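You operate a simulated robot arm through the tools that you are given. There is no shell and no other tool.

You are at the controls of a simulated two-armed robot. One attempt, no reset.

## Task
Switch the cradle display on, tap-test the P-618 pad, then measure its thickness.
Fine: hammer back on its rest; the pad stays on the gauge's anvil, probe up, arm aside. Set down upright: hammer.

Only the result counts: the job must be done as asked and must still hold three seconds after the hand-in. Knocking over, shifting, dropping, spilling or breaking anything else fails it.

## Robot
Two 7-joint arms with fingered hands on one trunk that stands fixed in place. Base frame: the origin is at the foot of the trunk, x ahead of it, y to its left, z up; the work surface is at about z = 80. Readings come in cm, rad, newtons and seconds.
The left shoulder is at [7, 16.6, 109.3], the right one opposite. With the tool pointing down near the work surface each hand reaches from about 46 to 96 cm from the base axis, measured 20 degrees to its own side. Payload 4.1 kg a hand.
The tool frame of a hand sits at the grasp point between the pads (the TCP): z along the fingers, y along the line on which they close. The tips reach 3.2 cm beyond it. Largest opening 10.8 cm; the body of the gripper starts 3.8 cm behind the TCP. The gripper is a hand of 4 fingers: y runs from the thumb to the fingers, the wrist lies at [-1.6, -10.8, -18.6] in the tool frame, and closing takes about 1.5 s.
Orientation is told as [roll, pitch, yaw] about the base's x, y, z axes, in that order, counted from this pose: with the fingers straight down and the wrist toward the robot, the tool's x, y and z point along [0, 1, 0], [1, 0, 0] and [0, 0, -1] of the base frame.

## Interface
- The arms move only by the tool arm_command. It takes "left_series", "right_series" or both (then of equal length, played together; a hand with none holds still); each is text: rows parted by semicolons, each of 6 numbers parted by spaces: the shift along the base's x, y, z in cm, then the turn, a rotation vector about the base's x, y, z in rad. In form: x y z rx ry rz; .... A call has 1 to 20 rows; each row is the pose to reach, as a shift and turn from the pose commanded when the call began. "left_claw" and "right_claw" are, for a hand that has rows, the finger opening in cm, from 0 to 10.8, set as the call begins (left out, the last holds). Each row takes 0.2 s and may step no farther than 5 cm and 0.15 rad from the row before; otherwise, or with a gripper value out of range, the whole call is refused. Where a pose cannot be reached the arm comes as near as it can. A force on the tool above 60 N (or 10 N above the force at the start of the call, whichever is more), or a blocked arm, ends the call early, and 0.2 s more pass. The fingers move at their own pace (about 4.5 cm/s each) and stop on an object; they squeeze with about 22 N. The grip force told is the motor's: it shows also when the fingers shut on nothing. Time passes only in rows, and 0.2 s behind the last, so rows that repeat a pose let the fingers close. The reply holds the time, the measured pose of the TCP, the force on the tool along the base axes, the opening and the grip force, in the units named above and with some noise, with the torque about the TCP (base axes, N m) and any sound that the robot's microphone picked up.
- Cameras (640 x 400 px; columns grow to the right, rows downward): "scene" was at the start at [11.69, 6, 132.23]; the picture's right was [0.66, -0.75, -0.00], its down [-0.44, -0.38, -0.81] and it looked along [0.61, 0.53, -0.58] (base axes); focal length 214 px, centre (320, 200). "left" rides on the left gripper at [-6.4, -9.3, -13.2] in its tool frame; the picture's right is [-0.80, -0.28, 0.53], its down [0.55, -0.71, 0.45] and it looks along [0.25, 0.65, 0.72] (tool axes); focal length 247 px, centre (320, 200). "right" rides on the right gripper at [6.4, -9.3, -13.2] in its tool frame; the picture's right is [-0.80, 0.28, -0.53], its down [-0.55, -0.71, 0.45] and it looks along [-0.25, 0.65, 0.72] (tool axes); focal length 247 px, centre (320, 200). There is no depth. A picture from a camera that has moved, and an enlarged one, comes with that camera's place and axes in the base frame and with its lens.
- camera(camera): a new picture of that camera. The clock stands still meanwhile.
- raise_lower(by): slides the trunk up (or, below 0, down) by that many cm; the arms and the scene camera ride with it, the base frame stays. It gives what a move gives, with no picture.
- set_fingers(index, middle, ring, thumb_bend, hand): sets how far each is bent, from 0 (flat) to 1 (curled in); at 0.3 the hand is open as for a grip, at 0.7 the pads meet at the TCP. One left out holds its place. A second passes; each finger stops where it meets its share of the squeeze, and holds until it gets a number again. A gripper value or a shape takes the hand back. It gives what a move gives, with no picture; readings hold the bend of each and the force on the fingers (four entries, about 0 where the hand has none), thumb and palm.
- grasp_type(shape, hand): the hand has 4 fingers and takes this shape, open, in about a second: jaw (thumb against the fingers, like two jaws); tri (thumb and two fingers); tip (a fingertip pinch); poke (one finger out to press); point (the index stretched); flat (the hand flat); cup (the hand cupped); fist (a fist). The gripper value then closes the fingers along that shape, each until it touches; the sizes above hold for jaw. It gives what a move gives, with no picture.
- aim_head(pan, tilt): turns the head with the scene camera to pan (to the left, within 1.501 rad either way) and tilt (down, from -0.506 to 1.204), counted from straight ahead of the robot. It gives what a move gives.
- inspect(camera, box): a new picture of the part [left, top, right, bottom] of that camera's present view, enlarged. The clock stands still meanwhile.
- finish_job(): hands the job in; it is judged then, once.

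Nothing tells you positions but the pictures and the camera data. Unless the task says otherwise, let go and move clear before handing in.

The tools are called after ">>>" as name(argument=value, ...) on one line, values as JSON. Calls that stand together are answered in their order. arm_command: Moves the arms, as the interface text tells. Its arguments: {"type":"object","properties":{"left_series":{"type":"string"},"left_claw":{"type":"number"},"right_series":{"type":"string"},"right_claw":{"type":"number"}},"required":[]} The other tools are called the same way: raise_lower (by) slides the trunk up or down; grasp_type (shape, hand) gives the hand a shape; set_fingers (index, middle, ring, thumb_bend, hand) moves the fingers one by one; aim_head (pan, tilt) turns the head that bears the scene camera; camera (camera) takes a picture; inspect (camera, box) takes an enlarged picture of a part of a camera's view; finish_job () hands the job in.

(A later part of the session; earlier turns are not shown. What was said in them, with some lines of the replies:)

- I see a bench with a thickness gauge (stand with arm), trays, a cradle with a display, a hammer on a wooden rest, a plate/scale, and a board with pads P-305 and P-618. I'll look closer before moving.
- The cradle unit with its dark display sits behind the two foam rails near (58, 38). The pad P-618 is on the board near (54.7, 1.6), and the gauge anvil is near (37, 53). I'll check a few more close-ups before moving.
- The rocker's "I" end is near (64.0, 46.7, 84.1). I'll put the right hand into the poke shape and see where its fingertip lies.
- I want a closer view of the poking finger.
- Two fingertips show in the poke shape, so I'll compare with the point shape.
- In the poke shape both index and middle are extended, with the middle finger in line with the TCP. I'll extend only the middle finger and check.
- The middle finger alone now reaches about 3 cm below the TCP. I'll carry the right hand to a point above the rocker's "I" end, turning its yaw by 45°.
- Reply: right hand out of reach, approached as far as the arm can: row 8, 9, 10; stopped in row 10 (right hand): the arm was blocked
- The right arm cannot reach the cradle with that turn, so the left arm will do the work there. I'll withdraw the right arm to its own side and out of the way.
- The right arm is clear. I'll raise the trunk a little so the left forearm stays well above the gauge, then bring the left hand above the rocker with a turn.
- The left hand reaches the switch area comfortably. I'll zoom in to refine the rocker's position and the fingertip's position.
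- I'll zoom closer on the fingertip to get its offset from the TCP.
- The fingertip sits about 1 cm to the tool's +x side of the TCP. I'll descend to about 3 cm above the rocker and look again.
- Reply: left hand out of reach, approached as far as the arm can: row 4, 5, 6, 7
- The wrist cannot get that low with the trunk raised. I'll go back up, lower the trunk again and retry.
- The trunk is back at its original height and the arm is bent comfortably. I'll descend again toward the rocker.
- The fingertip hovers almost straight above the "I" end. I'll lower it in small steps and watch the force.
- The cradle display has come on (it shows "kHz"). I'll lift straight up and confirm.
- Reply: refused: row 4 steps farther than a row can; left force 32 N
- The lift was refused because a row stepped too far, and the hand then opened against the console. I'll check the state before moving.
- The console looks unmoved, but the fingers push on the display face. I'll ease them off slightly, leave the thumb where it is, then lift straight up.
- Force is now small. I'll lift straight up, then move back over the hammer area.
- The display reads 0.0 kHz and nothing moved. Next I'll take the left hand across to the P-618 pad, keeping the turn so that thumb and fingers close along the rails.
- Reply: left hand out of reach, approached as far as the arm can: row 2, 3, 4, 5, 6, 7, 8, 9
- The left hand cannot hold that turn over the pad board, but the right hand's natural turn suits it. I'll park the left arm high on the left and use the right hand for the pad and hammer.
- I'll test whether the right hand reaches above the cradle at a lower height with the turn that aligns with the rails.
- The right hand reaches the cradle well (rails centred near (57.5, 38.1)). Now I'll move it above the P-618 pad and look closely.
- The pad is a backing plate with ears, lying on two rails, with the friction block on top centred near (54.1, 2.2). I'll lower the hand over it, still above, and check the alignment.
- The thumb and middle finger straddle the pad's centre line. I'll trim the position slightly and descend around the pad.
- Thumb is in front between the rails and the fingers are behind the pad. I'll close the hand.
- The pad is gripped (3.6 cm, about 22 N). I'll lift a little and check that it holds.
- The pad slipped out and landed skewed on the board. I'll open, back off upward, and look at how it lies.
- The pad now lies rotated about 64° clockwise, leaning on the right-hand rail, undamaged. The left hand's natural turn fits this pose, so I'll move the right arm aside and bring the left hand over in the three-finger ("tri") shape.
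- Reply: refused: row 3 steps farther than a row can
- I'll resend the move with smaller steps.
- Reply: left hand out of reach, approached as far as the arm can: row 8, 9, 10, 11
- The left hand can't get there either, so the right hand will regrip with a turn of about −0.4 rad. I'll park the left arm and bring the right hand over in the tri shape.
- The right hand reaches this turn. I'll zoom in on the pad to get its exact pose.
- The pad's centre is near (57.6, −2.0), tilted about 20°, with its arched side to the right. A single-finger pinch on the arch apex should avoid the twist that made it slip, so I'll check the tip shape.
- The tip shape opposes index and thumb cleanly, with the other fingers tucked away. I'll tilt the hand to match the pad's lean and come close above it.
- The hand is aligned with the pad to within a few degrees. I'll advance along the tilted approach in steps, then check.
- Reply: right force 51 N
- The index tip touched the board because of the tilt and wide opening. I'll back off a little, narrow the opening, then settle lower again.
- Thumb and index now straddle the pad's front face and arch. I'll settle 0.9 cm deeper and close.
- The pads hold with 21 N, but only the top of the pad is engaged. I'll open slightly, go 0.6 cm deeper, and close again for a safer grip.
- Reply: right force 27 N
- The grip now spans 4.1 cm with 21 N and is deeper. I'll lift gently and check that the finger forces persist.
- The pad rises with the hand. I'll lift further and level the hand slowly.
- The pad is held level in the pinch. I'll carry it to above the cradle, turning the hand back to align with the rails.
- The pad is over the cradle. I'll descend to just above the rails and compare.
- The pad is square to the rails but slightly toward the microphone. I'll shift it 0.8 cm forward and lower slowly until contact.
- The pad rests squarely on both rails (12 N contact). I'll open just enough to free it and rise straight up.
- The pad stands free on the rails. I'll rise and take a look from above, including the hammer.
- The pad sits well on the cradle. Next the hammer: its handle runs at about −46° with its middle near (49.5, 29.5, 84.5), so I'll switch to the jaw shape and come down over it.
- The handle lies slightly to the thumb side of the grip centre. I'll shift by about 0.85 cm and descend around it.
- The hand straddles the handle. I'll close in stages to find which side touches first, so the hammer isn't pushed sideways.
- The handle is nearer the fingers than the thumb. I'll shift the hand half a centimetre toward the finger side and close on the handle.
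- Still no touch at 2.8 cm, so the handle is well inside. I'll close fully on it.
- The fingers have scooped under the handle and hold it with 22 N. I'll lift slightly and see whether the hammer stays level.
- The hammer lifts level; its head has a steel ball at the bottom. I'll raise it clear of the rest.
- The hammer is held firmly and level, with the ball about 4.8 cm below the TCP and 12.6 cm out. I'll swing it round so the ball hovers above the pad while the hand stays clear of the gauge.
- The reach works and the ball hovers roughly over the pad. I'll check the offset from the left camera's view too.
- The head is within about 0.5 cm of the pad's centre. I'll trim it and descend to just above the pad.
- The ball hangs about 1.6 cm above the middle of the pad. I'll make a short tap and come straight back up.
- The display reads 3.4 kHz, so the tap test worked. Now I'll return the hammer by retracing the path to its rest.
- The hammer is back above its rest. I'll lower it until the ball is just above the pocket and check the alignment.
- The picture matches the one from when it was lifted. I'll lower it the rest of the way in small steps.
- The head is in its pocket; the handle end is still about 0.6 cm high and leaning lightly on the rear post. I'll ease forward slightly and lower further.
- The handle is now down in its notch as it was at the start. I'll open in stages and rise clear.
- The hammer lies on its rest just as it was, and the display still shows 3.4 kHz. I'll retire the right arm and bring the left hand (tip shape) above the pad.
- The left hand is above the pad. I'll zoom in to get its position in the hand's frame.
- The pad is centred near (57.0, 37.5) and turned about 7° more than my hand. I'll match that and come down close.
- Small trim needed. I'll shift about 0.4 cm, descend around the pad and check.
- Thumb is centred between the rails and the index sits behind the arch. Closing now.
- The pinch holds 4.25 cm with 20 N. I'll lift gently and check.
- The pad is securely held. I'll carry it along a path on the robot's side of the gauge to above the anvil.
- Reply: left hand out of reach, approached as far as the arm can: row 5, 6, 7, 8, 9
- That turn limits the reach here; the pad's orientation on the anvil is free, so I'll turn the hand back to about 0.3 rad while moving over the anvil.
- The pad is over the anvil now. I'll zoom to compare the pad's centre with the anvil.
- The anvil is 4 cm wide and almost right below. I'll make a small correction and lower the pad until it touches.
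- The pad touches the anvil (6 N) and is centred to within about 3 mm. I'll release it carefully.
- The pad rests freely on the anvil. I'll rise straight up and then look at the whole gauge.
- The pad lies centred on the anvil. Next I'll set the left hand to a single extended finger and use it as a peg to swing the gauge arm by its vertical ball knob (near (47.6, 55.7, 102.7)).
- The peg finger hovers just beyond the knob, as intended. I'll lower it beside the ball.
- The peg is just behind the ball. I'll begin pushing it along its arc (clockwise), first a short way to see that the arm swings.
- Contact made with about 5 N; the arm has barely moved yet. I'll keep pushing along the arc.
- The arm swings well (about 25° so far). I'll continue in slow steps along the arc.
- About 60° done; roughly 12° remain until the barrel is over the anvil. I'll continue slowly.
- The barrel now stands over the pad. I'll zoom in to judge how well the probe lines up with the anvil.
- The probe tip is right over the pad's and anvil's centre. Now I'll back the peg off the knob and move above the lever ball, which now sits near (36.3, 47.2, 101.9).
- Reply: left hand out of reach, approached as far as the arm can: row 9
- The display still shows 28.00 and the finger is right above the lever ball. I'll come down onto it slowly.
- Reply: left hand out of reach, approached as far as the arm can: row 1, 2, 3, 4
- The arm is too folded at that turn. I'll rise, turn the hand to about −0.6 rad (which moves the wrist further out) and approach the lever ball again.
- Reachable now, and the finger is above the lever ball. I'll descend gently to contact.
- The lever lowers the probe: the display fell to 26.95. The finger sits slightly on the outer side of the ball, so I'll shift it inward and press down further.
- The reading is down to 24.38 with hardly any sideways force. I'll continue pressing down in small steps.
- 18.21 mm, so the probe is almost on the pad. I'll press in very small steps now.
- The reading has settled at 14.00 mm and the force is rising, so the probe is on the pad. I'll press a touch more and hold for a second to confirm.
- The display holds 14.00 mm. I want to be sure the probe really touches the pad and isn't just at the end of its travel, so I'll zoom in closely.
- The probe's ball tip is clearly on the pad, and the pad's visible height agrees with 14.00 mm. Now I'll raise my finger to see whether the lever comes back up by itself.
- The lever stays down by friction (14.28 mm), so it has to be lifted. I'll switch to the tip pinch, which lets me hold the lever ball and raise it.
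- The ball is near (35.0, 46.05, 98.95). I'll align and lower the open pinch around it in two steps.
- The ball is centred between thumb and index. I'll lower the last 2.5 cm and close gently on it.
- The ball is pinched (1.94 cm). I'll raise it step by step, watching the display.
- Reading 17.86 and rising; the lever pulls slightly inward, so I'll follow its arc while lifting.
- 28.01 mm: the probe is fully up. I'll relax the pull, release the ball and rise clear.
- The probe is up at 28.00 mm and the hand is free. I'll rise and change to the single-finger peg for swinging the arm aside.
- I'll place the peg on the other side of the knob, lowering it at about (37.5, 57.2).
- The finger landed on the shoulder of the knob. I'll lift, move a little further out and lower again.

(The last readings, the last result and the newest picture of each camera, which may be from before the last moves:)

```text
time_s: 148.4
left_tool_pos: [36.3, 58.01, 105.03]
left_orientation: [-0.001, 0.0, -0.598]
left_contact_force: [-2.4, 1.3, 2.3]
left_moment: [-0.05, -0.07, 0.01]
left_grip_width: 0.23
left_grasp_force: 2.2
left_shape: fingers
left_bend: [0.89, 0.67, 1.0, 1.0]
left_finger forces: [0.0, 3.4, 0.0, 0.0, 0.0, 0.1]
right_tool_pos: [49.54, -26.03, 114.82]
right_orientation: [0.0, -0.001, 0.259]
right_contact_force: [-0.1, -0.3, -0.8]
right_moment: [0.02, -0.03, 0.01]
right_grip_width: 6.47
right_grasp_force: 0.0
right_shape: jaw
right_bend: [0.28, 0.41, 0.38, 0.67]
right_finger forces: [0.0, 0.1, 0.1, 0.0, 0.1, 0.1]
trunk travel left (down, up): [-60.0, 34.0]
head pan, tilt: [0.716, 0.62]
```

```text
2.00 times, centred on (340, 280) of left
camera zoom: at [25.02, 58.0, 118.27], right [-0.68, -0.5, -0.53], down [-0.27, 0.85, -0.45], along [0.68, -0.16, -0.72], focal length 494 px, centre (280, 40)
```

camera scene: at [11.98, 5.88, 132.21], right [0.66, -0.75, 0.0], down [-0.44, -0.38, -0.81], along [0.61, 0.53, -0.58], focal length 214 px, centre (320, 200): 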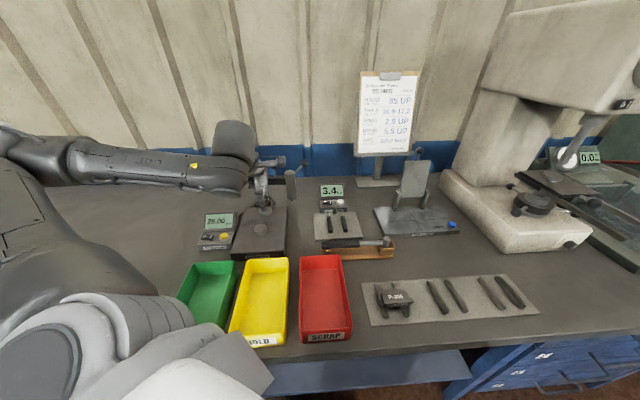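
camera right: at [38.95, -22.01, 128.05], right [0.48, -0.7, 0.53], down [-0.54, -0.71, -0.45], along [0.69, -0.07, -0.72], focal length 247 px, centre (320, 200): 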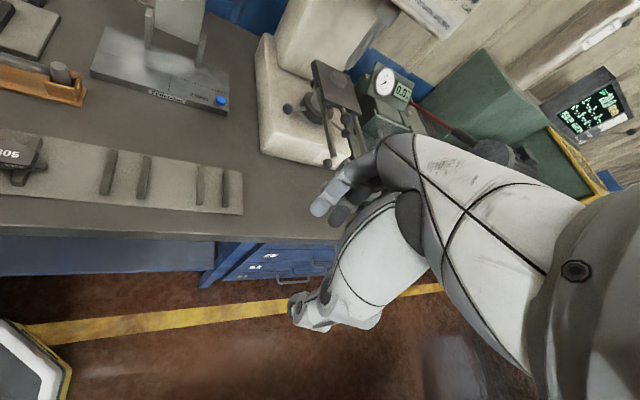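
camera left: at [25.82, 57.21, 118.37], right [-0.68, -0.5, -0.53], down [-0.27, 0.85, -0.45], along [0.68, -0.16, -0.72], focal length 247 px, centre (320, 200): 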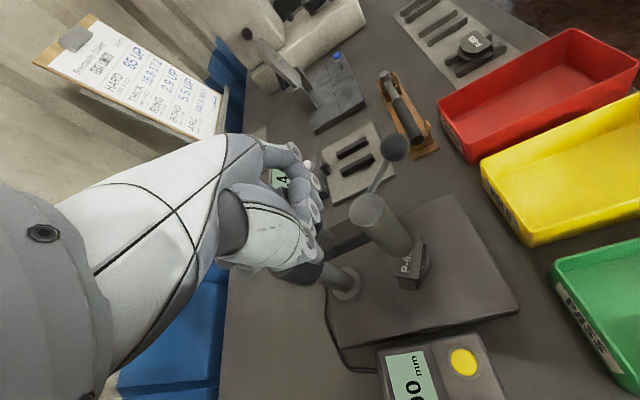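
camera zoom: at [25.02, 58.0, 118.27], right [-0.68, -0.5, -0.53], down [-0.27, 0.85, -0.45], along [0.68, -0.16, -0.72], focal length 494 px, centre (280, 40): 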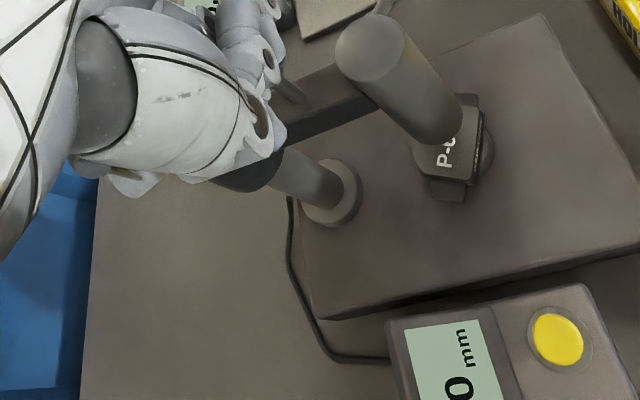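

The peg is now beside the knob. I'll push it counter-clockwise along its arc, checking after the first stretch.

>>> arm_command(left_series="0.45 -0.3 -0.1 0 0 0.04;0.9 -0.62 -0.2 0 0 0.08;1.31 -0.91 -0.2 0 0 0.12;1.8 -1.1 -0.2 0 0 0.16;2.3 -1.3 -0.2 0 0 0.2;2.79 -1.47 -0.2 0 0 0.24")

>>> inspect(camera="scene", box=[220, 130, 310, 250])

>>> inspect(camera="left", box=[240, 180, 440, 380])

```text
time_s: 149.8
left_tool_pos: [39.34, 56.41, 104.71]
left_orientation: [-0.001, 0.003, -0.36]
left_contact_force: [-1.5, 0.6, 0.5]
left_moment: [0.03, -0.02, -0.01]
left_grip_width: 0.2
left_grasp_force: 0.4
left_shape: fingers
left_bend: [0.89, 0.66, 1.0, 1.0]
left_finger forces: [0.1, 1.4, 0.0, 0.1, 0.1, 0.1]
right_tool_pos: [49.65, -25.93, 114.92]
right_orientation: [-0.002, -0.001, 0.259]
right_contact_force: [0.0, -0.2, -0.2]
right_moment: [-0.01, -0.04, 0.0]
right_grip_width: 6.5
right_grasp_force: 0.0
right_shape: jaw
right_bend: [0.28, 0.41, 0.38, 0.67]
right_finger forces: [0.1, 0.0, 0.1, 0.0, 0.0, 0.1]
trunk travel left (down, up): [-60.0, 34.0]
head pan, tilt: [0.716, 0.62]
```

```text
3.33 times, centred on (265, 190) of scene
camera zoom: at [11.68, 5.98, 132.23], right [0.66, -0.75, 0.0], down [-0.44, -0.38, -0.81], along [0.61, 0.53, -0.58], focal length 715 px, centre (503, 233)
```

zoom: 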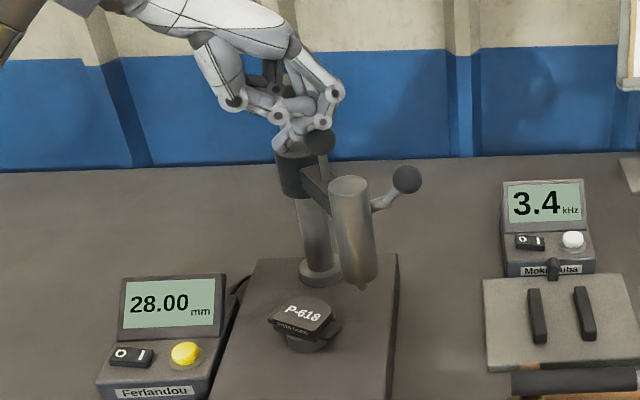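

```text
2.00 times, centred on (340, 280) of left
camera zoom: at [28.4, 53.83, 117.96], right [-0.55, -0.65, -0.53], down [-0.47, 0.76, -0.45], along [0.69, 0.0, -0.72], focal length 494 px, centre (280, 40)
```

zoom: 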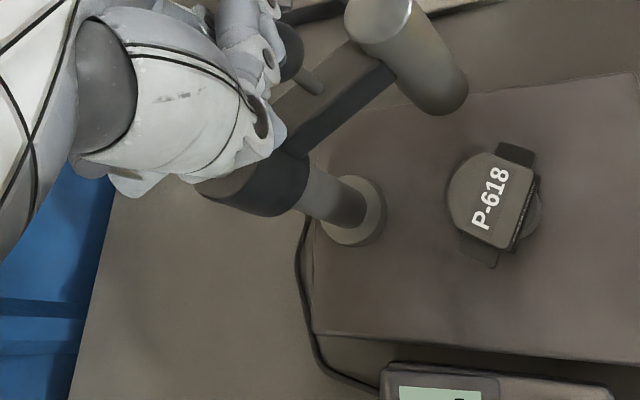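

The arm is swinging back and the pad hasn't moved. I'll continue the arc to its original side position.

>>> arm_command(left_series="0.5 -0.1 0 0 0 0.04;1.05 -0.15 0 0 0 0.08;1.57 -0.17 0 0 0 0.12;2.1 -0.12 0 0 0 0.16;2.6 -0.05 0 0 0 0.2;3.11 0.05 0 0 0 0.24")

>>> inspect(camera="scene", box=[220, 130, 310, 250])

>>> inspect(camera="left", box=[240, 160, 440, 380])

```text
time_s: 151.2
left_tool_pos: [42.03, 56.33, 104.99]
left_orientation: [0.005, -0.001, -0.121]
left_contact_force: [-5.7, -4.3, 11.9]
left_moment: [0.36, -0.3, 0.04]
left_grip_width: 0.2
left_grasp_force: 5.8
left_shape: fingers
left_bend: [0.89, 0.65, 1.0, 1.0]
left_finger forces: [0.0, 0.0, 12.2, 0.0, 0.0, 0.1]
right_tool_pos: [49.43, -26.09, 114.99]
right_orientation: [0.001, -0.003, 0.259]
right_contact_force: [-0.3, 0.3, 0.4]
right_moment: [0.01, 0.03, 0.01]
right_grip_width: 6.47
right_grasp_force: 0.1
right_shape: jaw
right_bend: [0.28, 0.41, 0.38, 0.67]
right_finger forces: [0.0, 0.0, 0.1, 0.0, 0.0, 0.0]
trunk travel left (down, up): [-60.0, 34.0]
head pan, tilt: [0.716, 0.62]
```

```text
3.33 times, centred on (265, 190) of scene
camera zoom: at [11.5, 5.76, 132.27], right [0.66, -0.75, 0.0], down [-0.44, -0.38, -0.82], along [0.61, 0.54, -0.58], focal length 715 px, centre (503, 233)
```

zoom: 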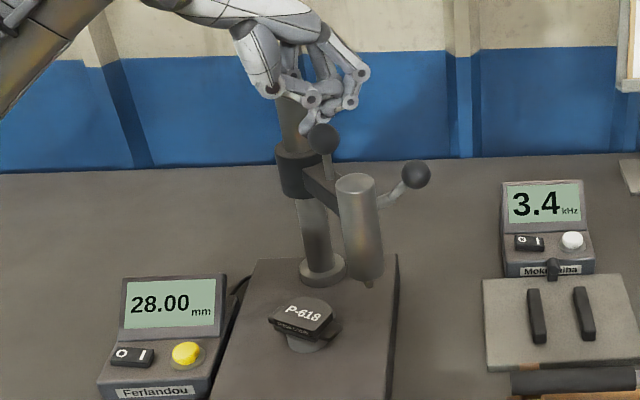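

```text
1.82 times, centred on (340, 270) of left
camera zoom: at [32.23, 51.21, 118.23], right [-0.38, -0.76, -0.54], down [-0.63, 0.63, -0.45], along [0.68, 0.17, -0.72], focal length 449 px, centre (284, 73)
```

zoom: 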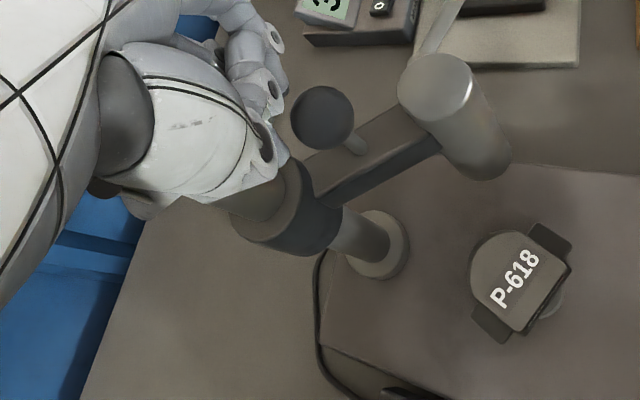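

The ring finger touched the post top, so I stopped. I'll lift off, turn the hand away from the post, and put the peg properly on the outside of the knob again.

>>> arm_command(left_series="-0.3 -0.3 1 0 0 0;-0.6 -0.6 3 0 0 -0.1;-1.2 -1 5 0 0 -0.22;-1.8 -1.4 5 0 0 -0.34;-2.4 -1.7 5 0 0 -0.46;-2.85 -1.95 5 0 0 -0.58;-2.85 -1.95 4 0 0 -0.58")

>>> camera(camera="left")

>>> inspect(camera="scene", box=[220, 120, 310, 250])

```text
time_s: 152.8
left_tool_pos: [39.49, 54.64, 108.8]
left_orientation: [0.001, -0.001, -0.701]
left_contact_force: [-0.2, -0.5, 0.0]
left_moment: [0.01, -0.03, -0.02]
left_grip_width: 0.21
left_grasp_force: 0.1
left_shape: fingers
left_bend: [0.89, 0.65, 1.0, 1.0]
left_finger forces: [0.0, 0.1, 0.1, 0.0, 0.0, 0.0]
right_tool_pos: [49.51, -25.92, 114.89]
right_orientation: [-0.002, -0.003, 0.26]
right_contact_force: [-0.5, 0.1, -0.7]
right_moment: [0.02, -0.01, -0.04]
right_grip_width: 6.47
right_grasp_force: 0.0
right_shape: jaw
right_bend: [0.28, 0.41, 0.38, 0.67]
right_finger forces: [0.0, 0.1, 0.0, 0.0, 0.0, 0.1]
trunk travel left (down, up): [-60.0, 34.0]
head pan, tilt: [0.716, 0.62]
```

```text
taken
camera left: at [28.33, 55.86, 122.03], right [-0.73, -0.43, -0.53], down [-0.18, 0.87, -0.45], along [0.66, -0.23, -0.72], focal length 247 px, centre (320, 200)
```

left: 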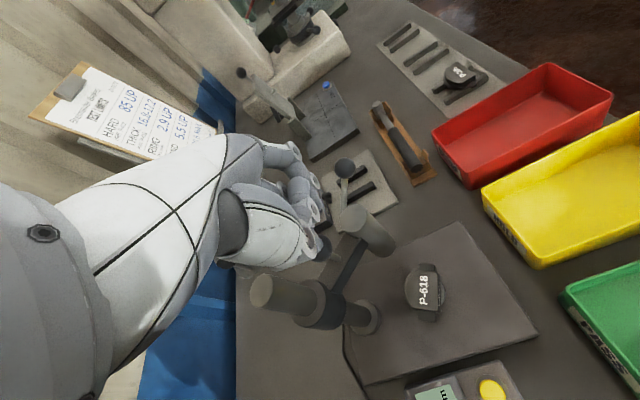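

```text
3.08 times, centred on (265, 185) of scene
camera zoom: at [11.67, 6.02, 132.23], right [0.66, -0.75, 0.0], down [-0.44, -0.38, -0.81], along [0.61, 0.53, -0.58], focal length 660 px, centre (489, 246)
```

zoom: 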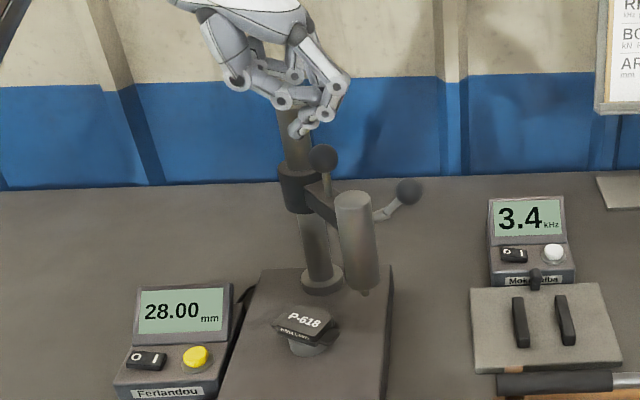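

The peg is correctly placed outside the knob now. I'll lower it and push along the arc, with the hand turned away from the post.

>>> arm_command(left_series="0 0 -2 0 0 0;0 0 -4 0 0 0;0.4 -0.1 -4.1 0 0 0;0.73 -0.16 -4.1 0 0 0;1.2 -0.22 -4.1 0 0 0;1.7 -0.27 -4.1 0 0 0;2.19 -0.3 -4.1 0 0 0")

>>> inspect(camera="scene", box=[220, 120, 310, 250])

>>> camera(camera="left")

```text
time_s: 154.4
left_tool_pos: [41.53, 54.25, 104.69]
left_orientation: [0.002, 0.0, -0.699]
left_contact_force: [-1.0, -0.1, 0.3]
left_moment: [0.05, 0.05, 0.05]
left_grip_width: 0.21
left_grasp_force: 0.6
left_shape: fingers
left_bend: [0.89, 0.66, 1.0, 1.0]
left_finger forces: [0.1, 0.9, 0.0, 0.1, 0.0, 0.0]
right_tool_pos: [49.5, -25.96, 115.05]
right_orientation: [-0.003, -0.002, 0.261]
right_contact_force: [0.3, 0.1, 0.0]
right_moment: [0.01, -0.04, 0.0]
right_grip_width: 6.46
right_grasp_force: 0.0
right_shape: jaw
right_bend: [0.28, 0.41, 0.38, 0.67]
right_finger forces: [0.1, 0.0, 0.1, 0.0, 0.0, 0.0]
trunk travel left (down, up): [-60.0, 34.0]
head pan, tilt: [0.716, 0.62]
```

```text
3.08 times, centred on (265, 185) of scene
camera zoom: at [11.68, 5.98, 132.23], right [0.66, -0.75, 0.0], down [-0.44, -0.38, -0.81], along [0.61, 0.53, -0.58], focal length 660 px, centre (489, 246)
```

zoom: 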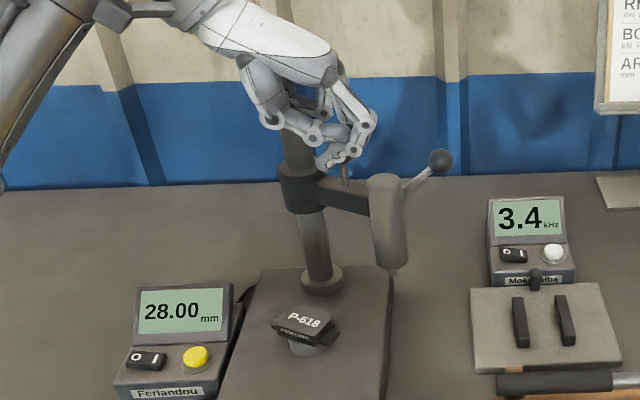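

```text
taken
camera left: at [30.42, 55.37, 118.01], right [-0.73, -0.43, -0.53], down [-0.19, 0.87, -0.45], along [0.66, -0.23, -0.72], focal length 247 px, centre (320, 200)
```

left: 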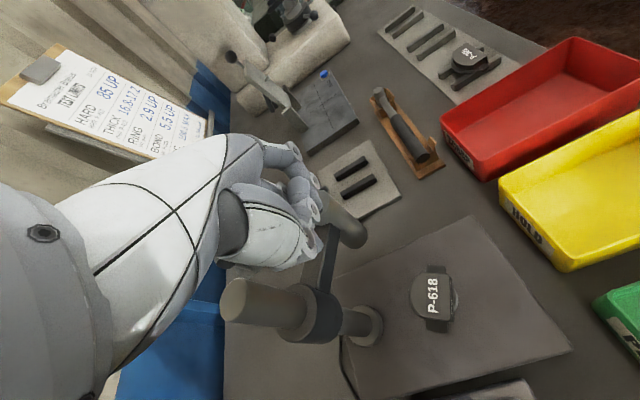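

The arm is nearly back at its side position. One more short push.

>>> arm_command(left_series="0.4 0.05 0 0 0 0;0.8 0.14 0 0 0 0;1.2 0.26 0 0 0 0;1.5 0.38 0 0 0 0")

>>> inspect(camera="scene", box=[220, 120, 310, 250])

```text
time_s: 155.4
left_tool_pos: [43.12, 54.65, 104.66]
left_orientation: [-0.001, 0.0, -0.699]
left_contact_force: [0.4, 0.2, -0.1]
left_moment: [-0.04, 0.01, -0.05]
left_grip_width: 0.19
left_grasp_force: 0.1
left_shape: fingers
left_bend: [0.89, 0.65, 1.0, 1.0]
left_finger forces: [0.0, 0.0, 0.0, 0.1, 0.1, 0.0]
right_tool_pos: [49.6, -25.97, 115.02]
right_orientation: [-0.001, -0.003, 0.26]
right_contact_force: [0.1, -0.1, -0.2]
right_moment: [0.01, -0.01, 0.01]
right_grip_width: 6.45
right_grasp_force: 0.2
right_shape: jaw
right_bend: [0.28, 0.41, 0.38, 0.67]
right_finger forces: [0.0, 0.0, 0.1, 0.1, 0.1, 0.1]
trunk travel left (down, up): [-60.0, 34.0]
head pan, tilt: [0.716, 0.62]
```

```text
3.08 times, centred on (265, 185) of scene
camera zoom: at [11.7, 6.0, 132.23], right [0.66, -0.75, 0.0], down [-0.44, -0.38, -0.81], along [0.61, 0.53, -0.58], focal length 660 px, centre (489, 246)
```

zoom: 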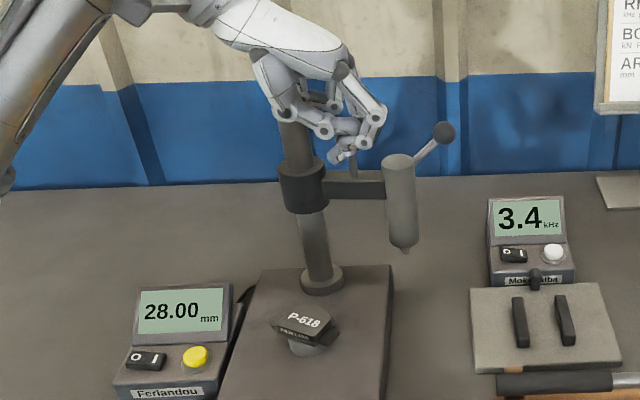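

The arm is back at its original side position with the probe up at 28.00. I'll back off and rise clear.

>>> arm_command(left_series="-0.5 -0.15 0 0 0 0;-0.7 -0.2 2 0 0 0;-0.7 -0.2 5 0 0 0;-0.7 -0.2 9 0 0 0;-1.5 -0.5 13 0 0 0.05;-2.5 -1 17 0 0 0.1;-4 -1.5 20 0 0 0.15;-5 -2 22 0 0 0.2")

>>> camera(camera="scene")

>>> inspect(camera="scene", box=[190, 140, 320, 260])

>>> inspect(camera="scene", box=[300, 160, 420, 270])

>>> camera(camera="left")

>>> inspect(camera="scene", box=[360, 250, 560, 350])

```text
time_s: 157.2
left_tool_pos: [38.12, 52.25, 126.78]
left_orientation: [0.001, 0.002, -0.5]
left_contact_force: [-0.6, 0.8, 0.3]
left_moment: [0.04, 0.02, 0.02]
left_grip_width: 0.21
left_grasp_force: 0.1
left_shape: fingers
left_bend: [0.89, 0.65, 1.0, 1.0]
left_finger forces: [0.0, 0.1, 0.0, 0.0, 0.1, 0.1]
right_tool_pos: [49.56, -25.96, 115.03]
right_orientation: [0.0, -0.004, 0.259]
right_contact_force: [0.2, -0.2, -0.2]
right_moment: [-0.01, -0.03, -0.01]
right_grip_width: 6.46
right_grasp_force: 0.1
right_shape: jaw
right_bend: [0.28, 0.41, 0.38, 0.67]
right_finger forces: [0.1, 0.0, 0.1, 0.0, 0.0, 0.0]
trunk travel left (down, up): [-60.0, 34.0]
head pan, tilt: [0.716, 0.62]
```

```text
taken
camera scene: at [11.63, 5.92, 132.23], right [0.66, -0.75, 0.0], down [-0.44, -0.38, -0.81], along [0.61, 0.53, -0.58], focal length 214 px, centre (320, 200)
```

scene: 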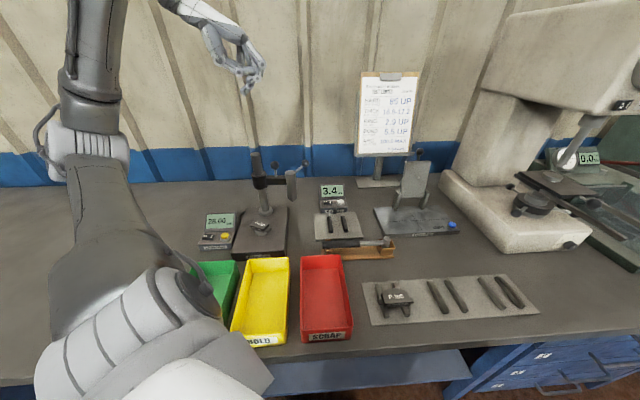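

```text
3.33 times, centred on (255, 200) of scene
camera zoom: at [11.63, 5.92, 132.23], right [0.66, -0.75, 0.0], down [-0.44, -0.38, -0.81], along [0.61, 0.53, -0.58], focal length 715 px, centre (537, 200)
```

zoom: 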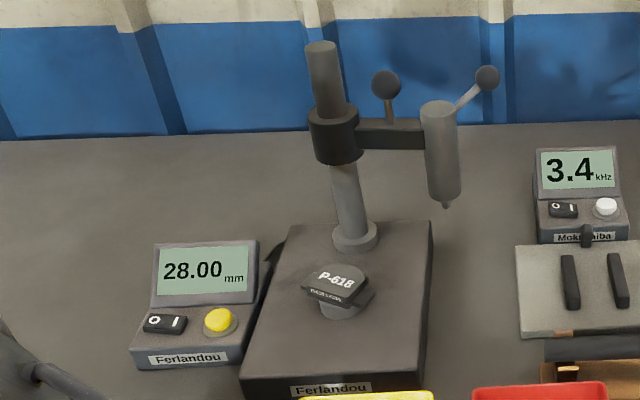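

```text
3.64 times, centred on (360, 215) of scene
camera zoom: at [11.63, 5.92, 132.23], right [0.66, -0.75, 0.0], down [-0.44, -0.38, -0.81], along [0.61, 0.53, -0.58], focal length 780 px, centre (174, 146)
```

zoom: 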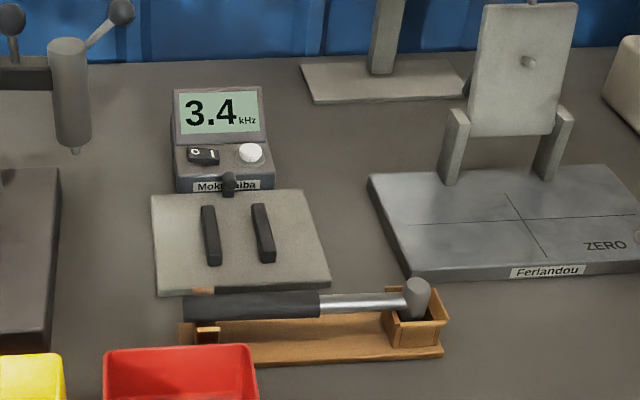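

```text
taken
camera left: at [26.97, 51.17, 140.04], right [-0.63, -0.57, -0.53], down [-0.36, 0.82, -0.45], along [0.69, -0.09, -0.72], focal length 247 px, centre (320, 200)
```

left: 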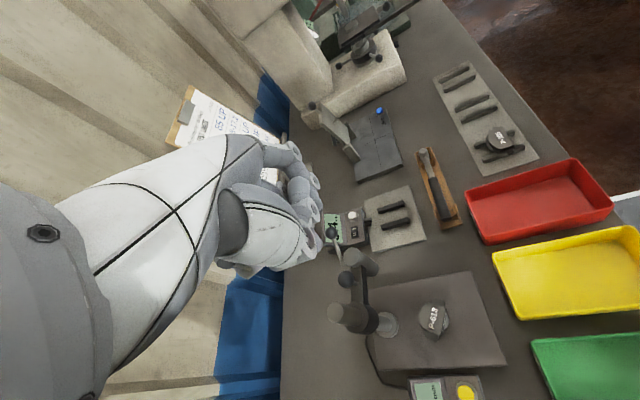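

```text
3.20 times, centred on (460, 300) of scene
camera zoom: at [11.63, 5.92, 132.23], right [0.66, -0.75, 0.0], down [-0.44, -0.38, -0.81], along [0.61, 0.53, -0.58], focal length 686 px, centre (-128, -120)
```

zoom: 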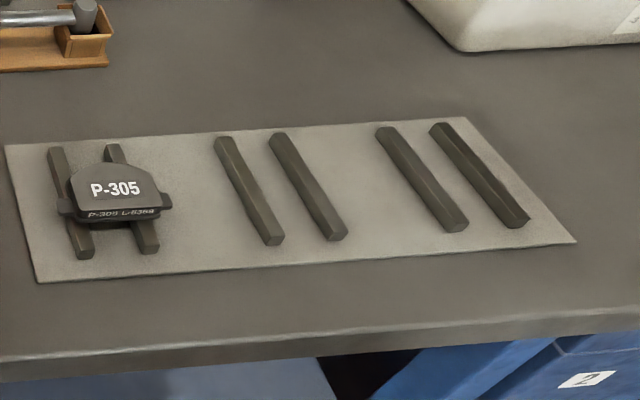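

Everything is in its finished state:

- **Cradle:** the display is on and reads 3.4 kHz.
- **Hammer:** it lies upright on its rest, as at the start.
- **Pad:** P-618 sits on the gauge's anvil, and it measured 14.00 mm.
- **Gauge:** the probe is up (28.00) and the arm is aside.
- **Hands:** both are clear of the bench items.

The pad did slip once while I was lifting it from the board. It dropped a short way onto the board's rail before I regripped it, and it looks undamaged. I'm handing in.

>>> finish_job()

```text
The job is handed in.
```

I handed the job in with every step carried out. The result isn't back yet, and one slip along the way could count against it.

- **Cradle display:** it is on.
- **Tap test:** one tap on P-618 in the cradle read 3.4 kHz. The sheet asks for 2.9 or more.
- **Thickness:** P-618 measured 14.00 mm. The reading held steady while the probe was pressed on the pad. I didn't zero-check the gauge on the bare anvil first. The sheet's thickness limits are for P-412, so they don't apply to this pad.
- **Final state:** the hammer is back upright on its rest, and the pad is on the gauge's anvil. The probe is up, the gauge arm is back where it started, and both hands are clear.

**What went wrong:**
- **Pad slip:** on my first lift the pad slipped out of the grip and fell a short way onto its board. I regripped it and saw no damage in the pictures.
- **Hand contacts:** the left hand briefly pushed on the cradle console and touched the gauge post, and the right index finger pressed on the pad board. Nothing appeared to move.
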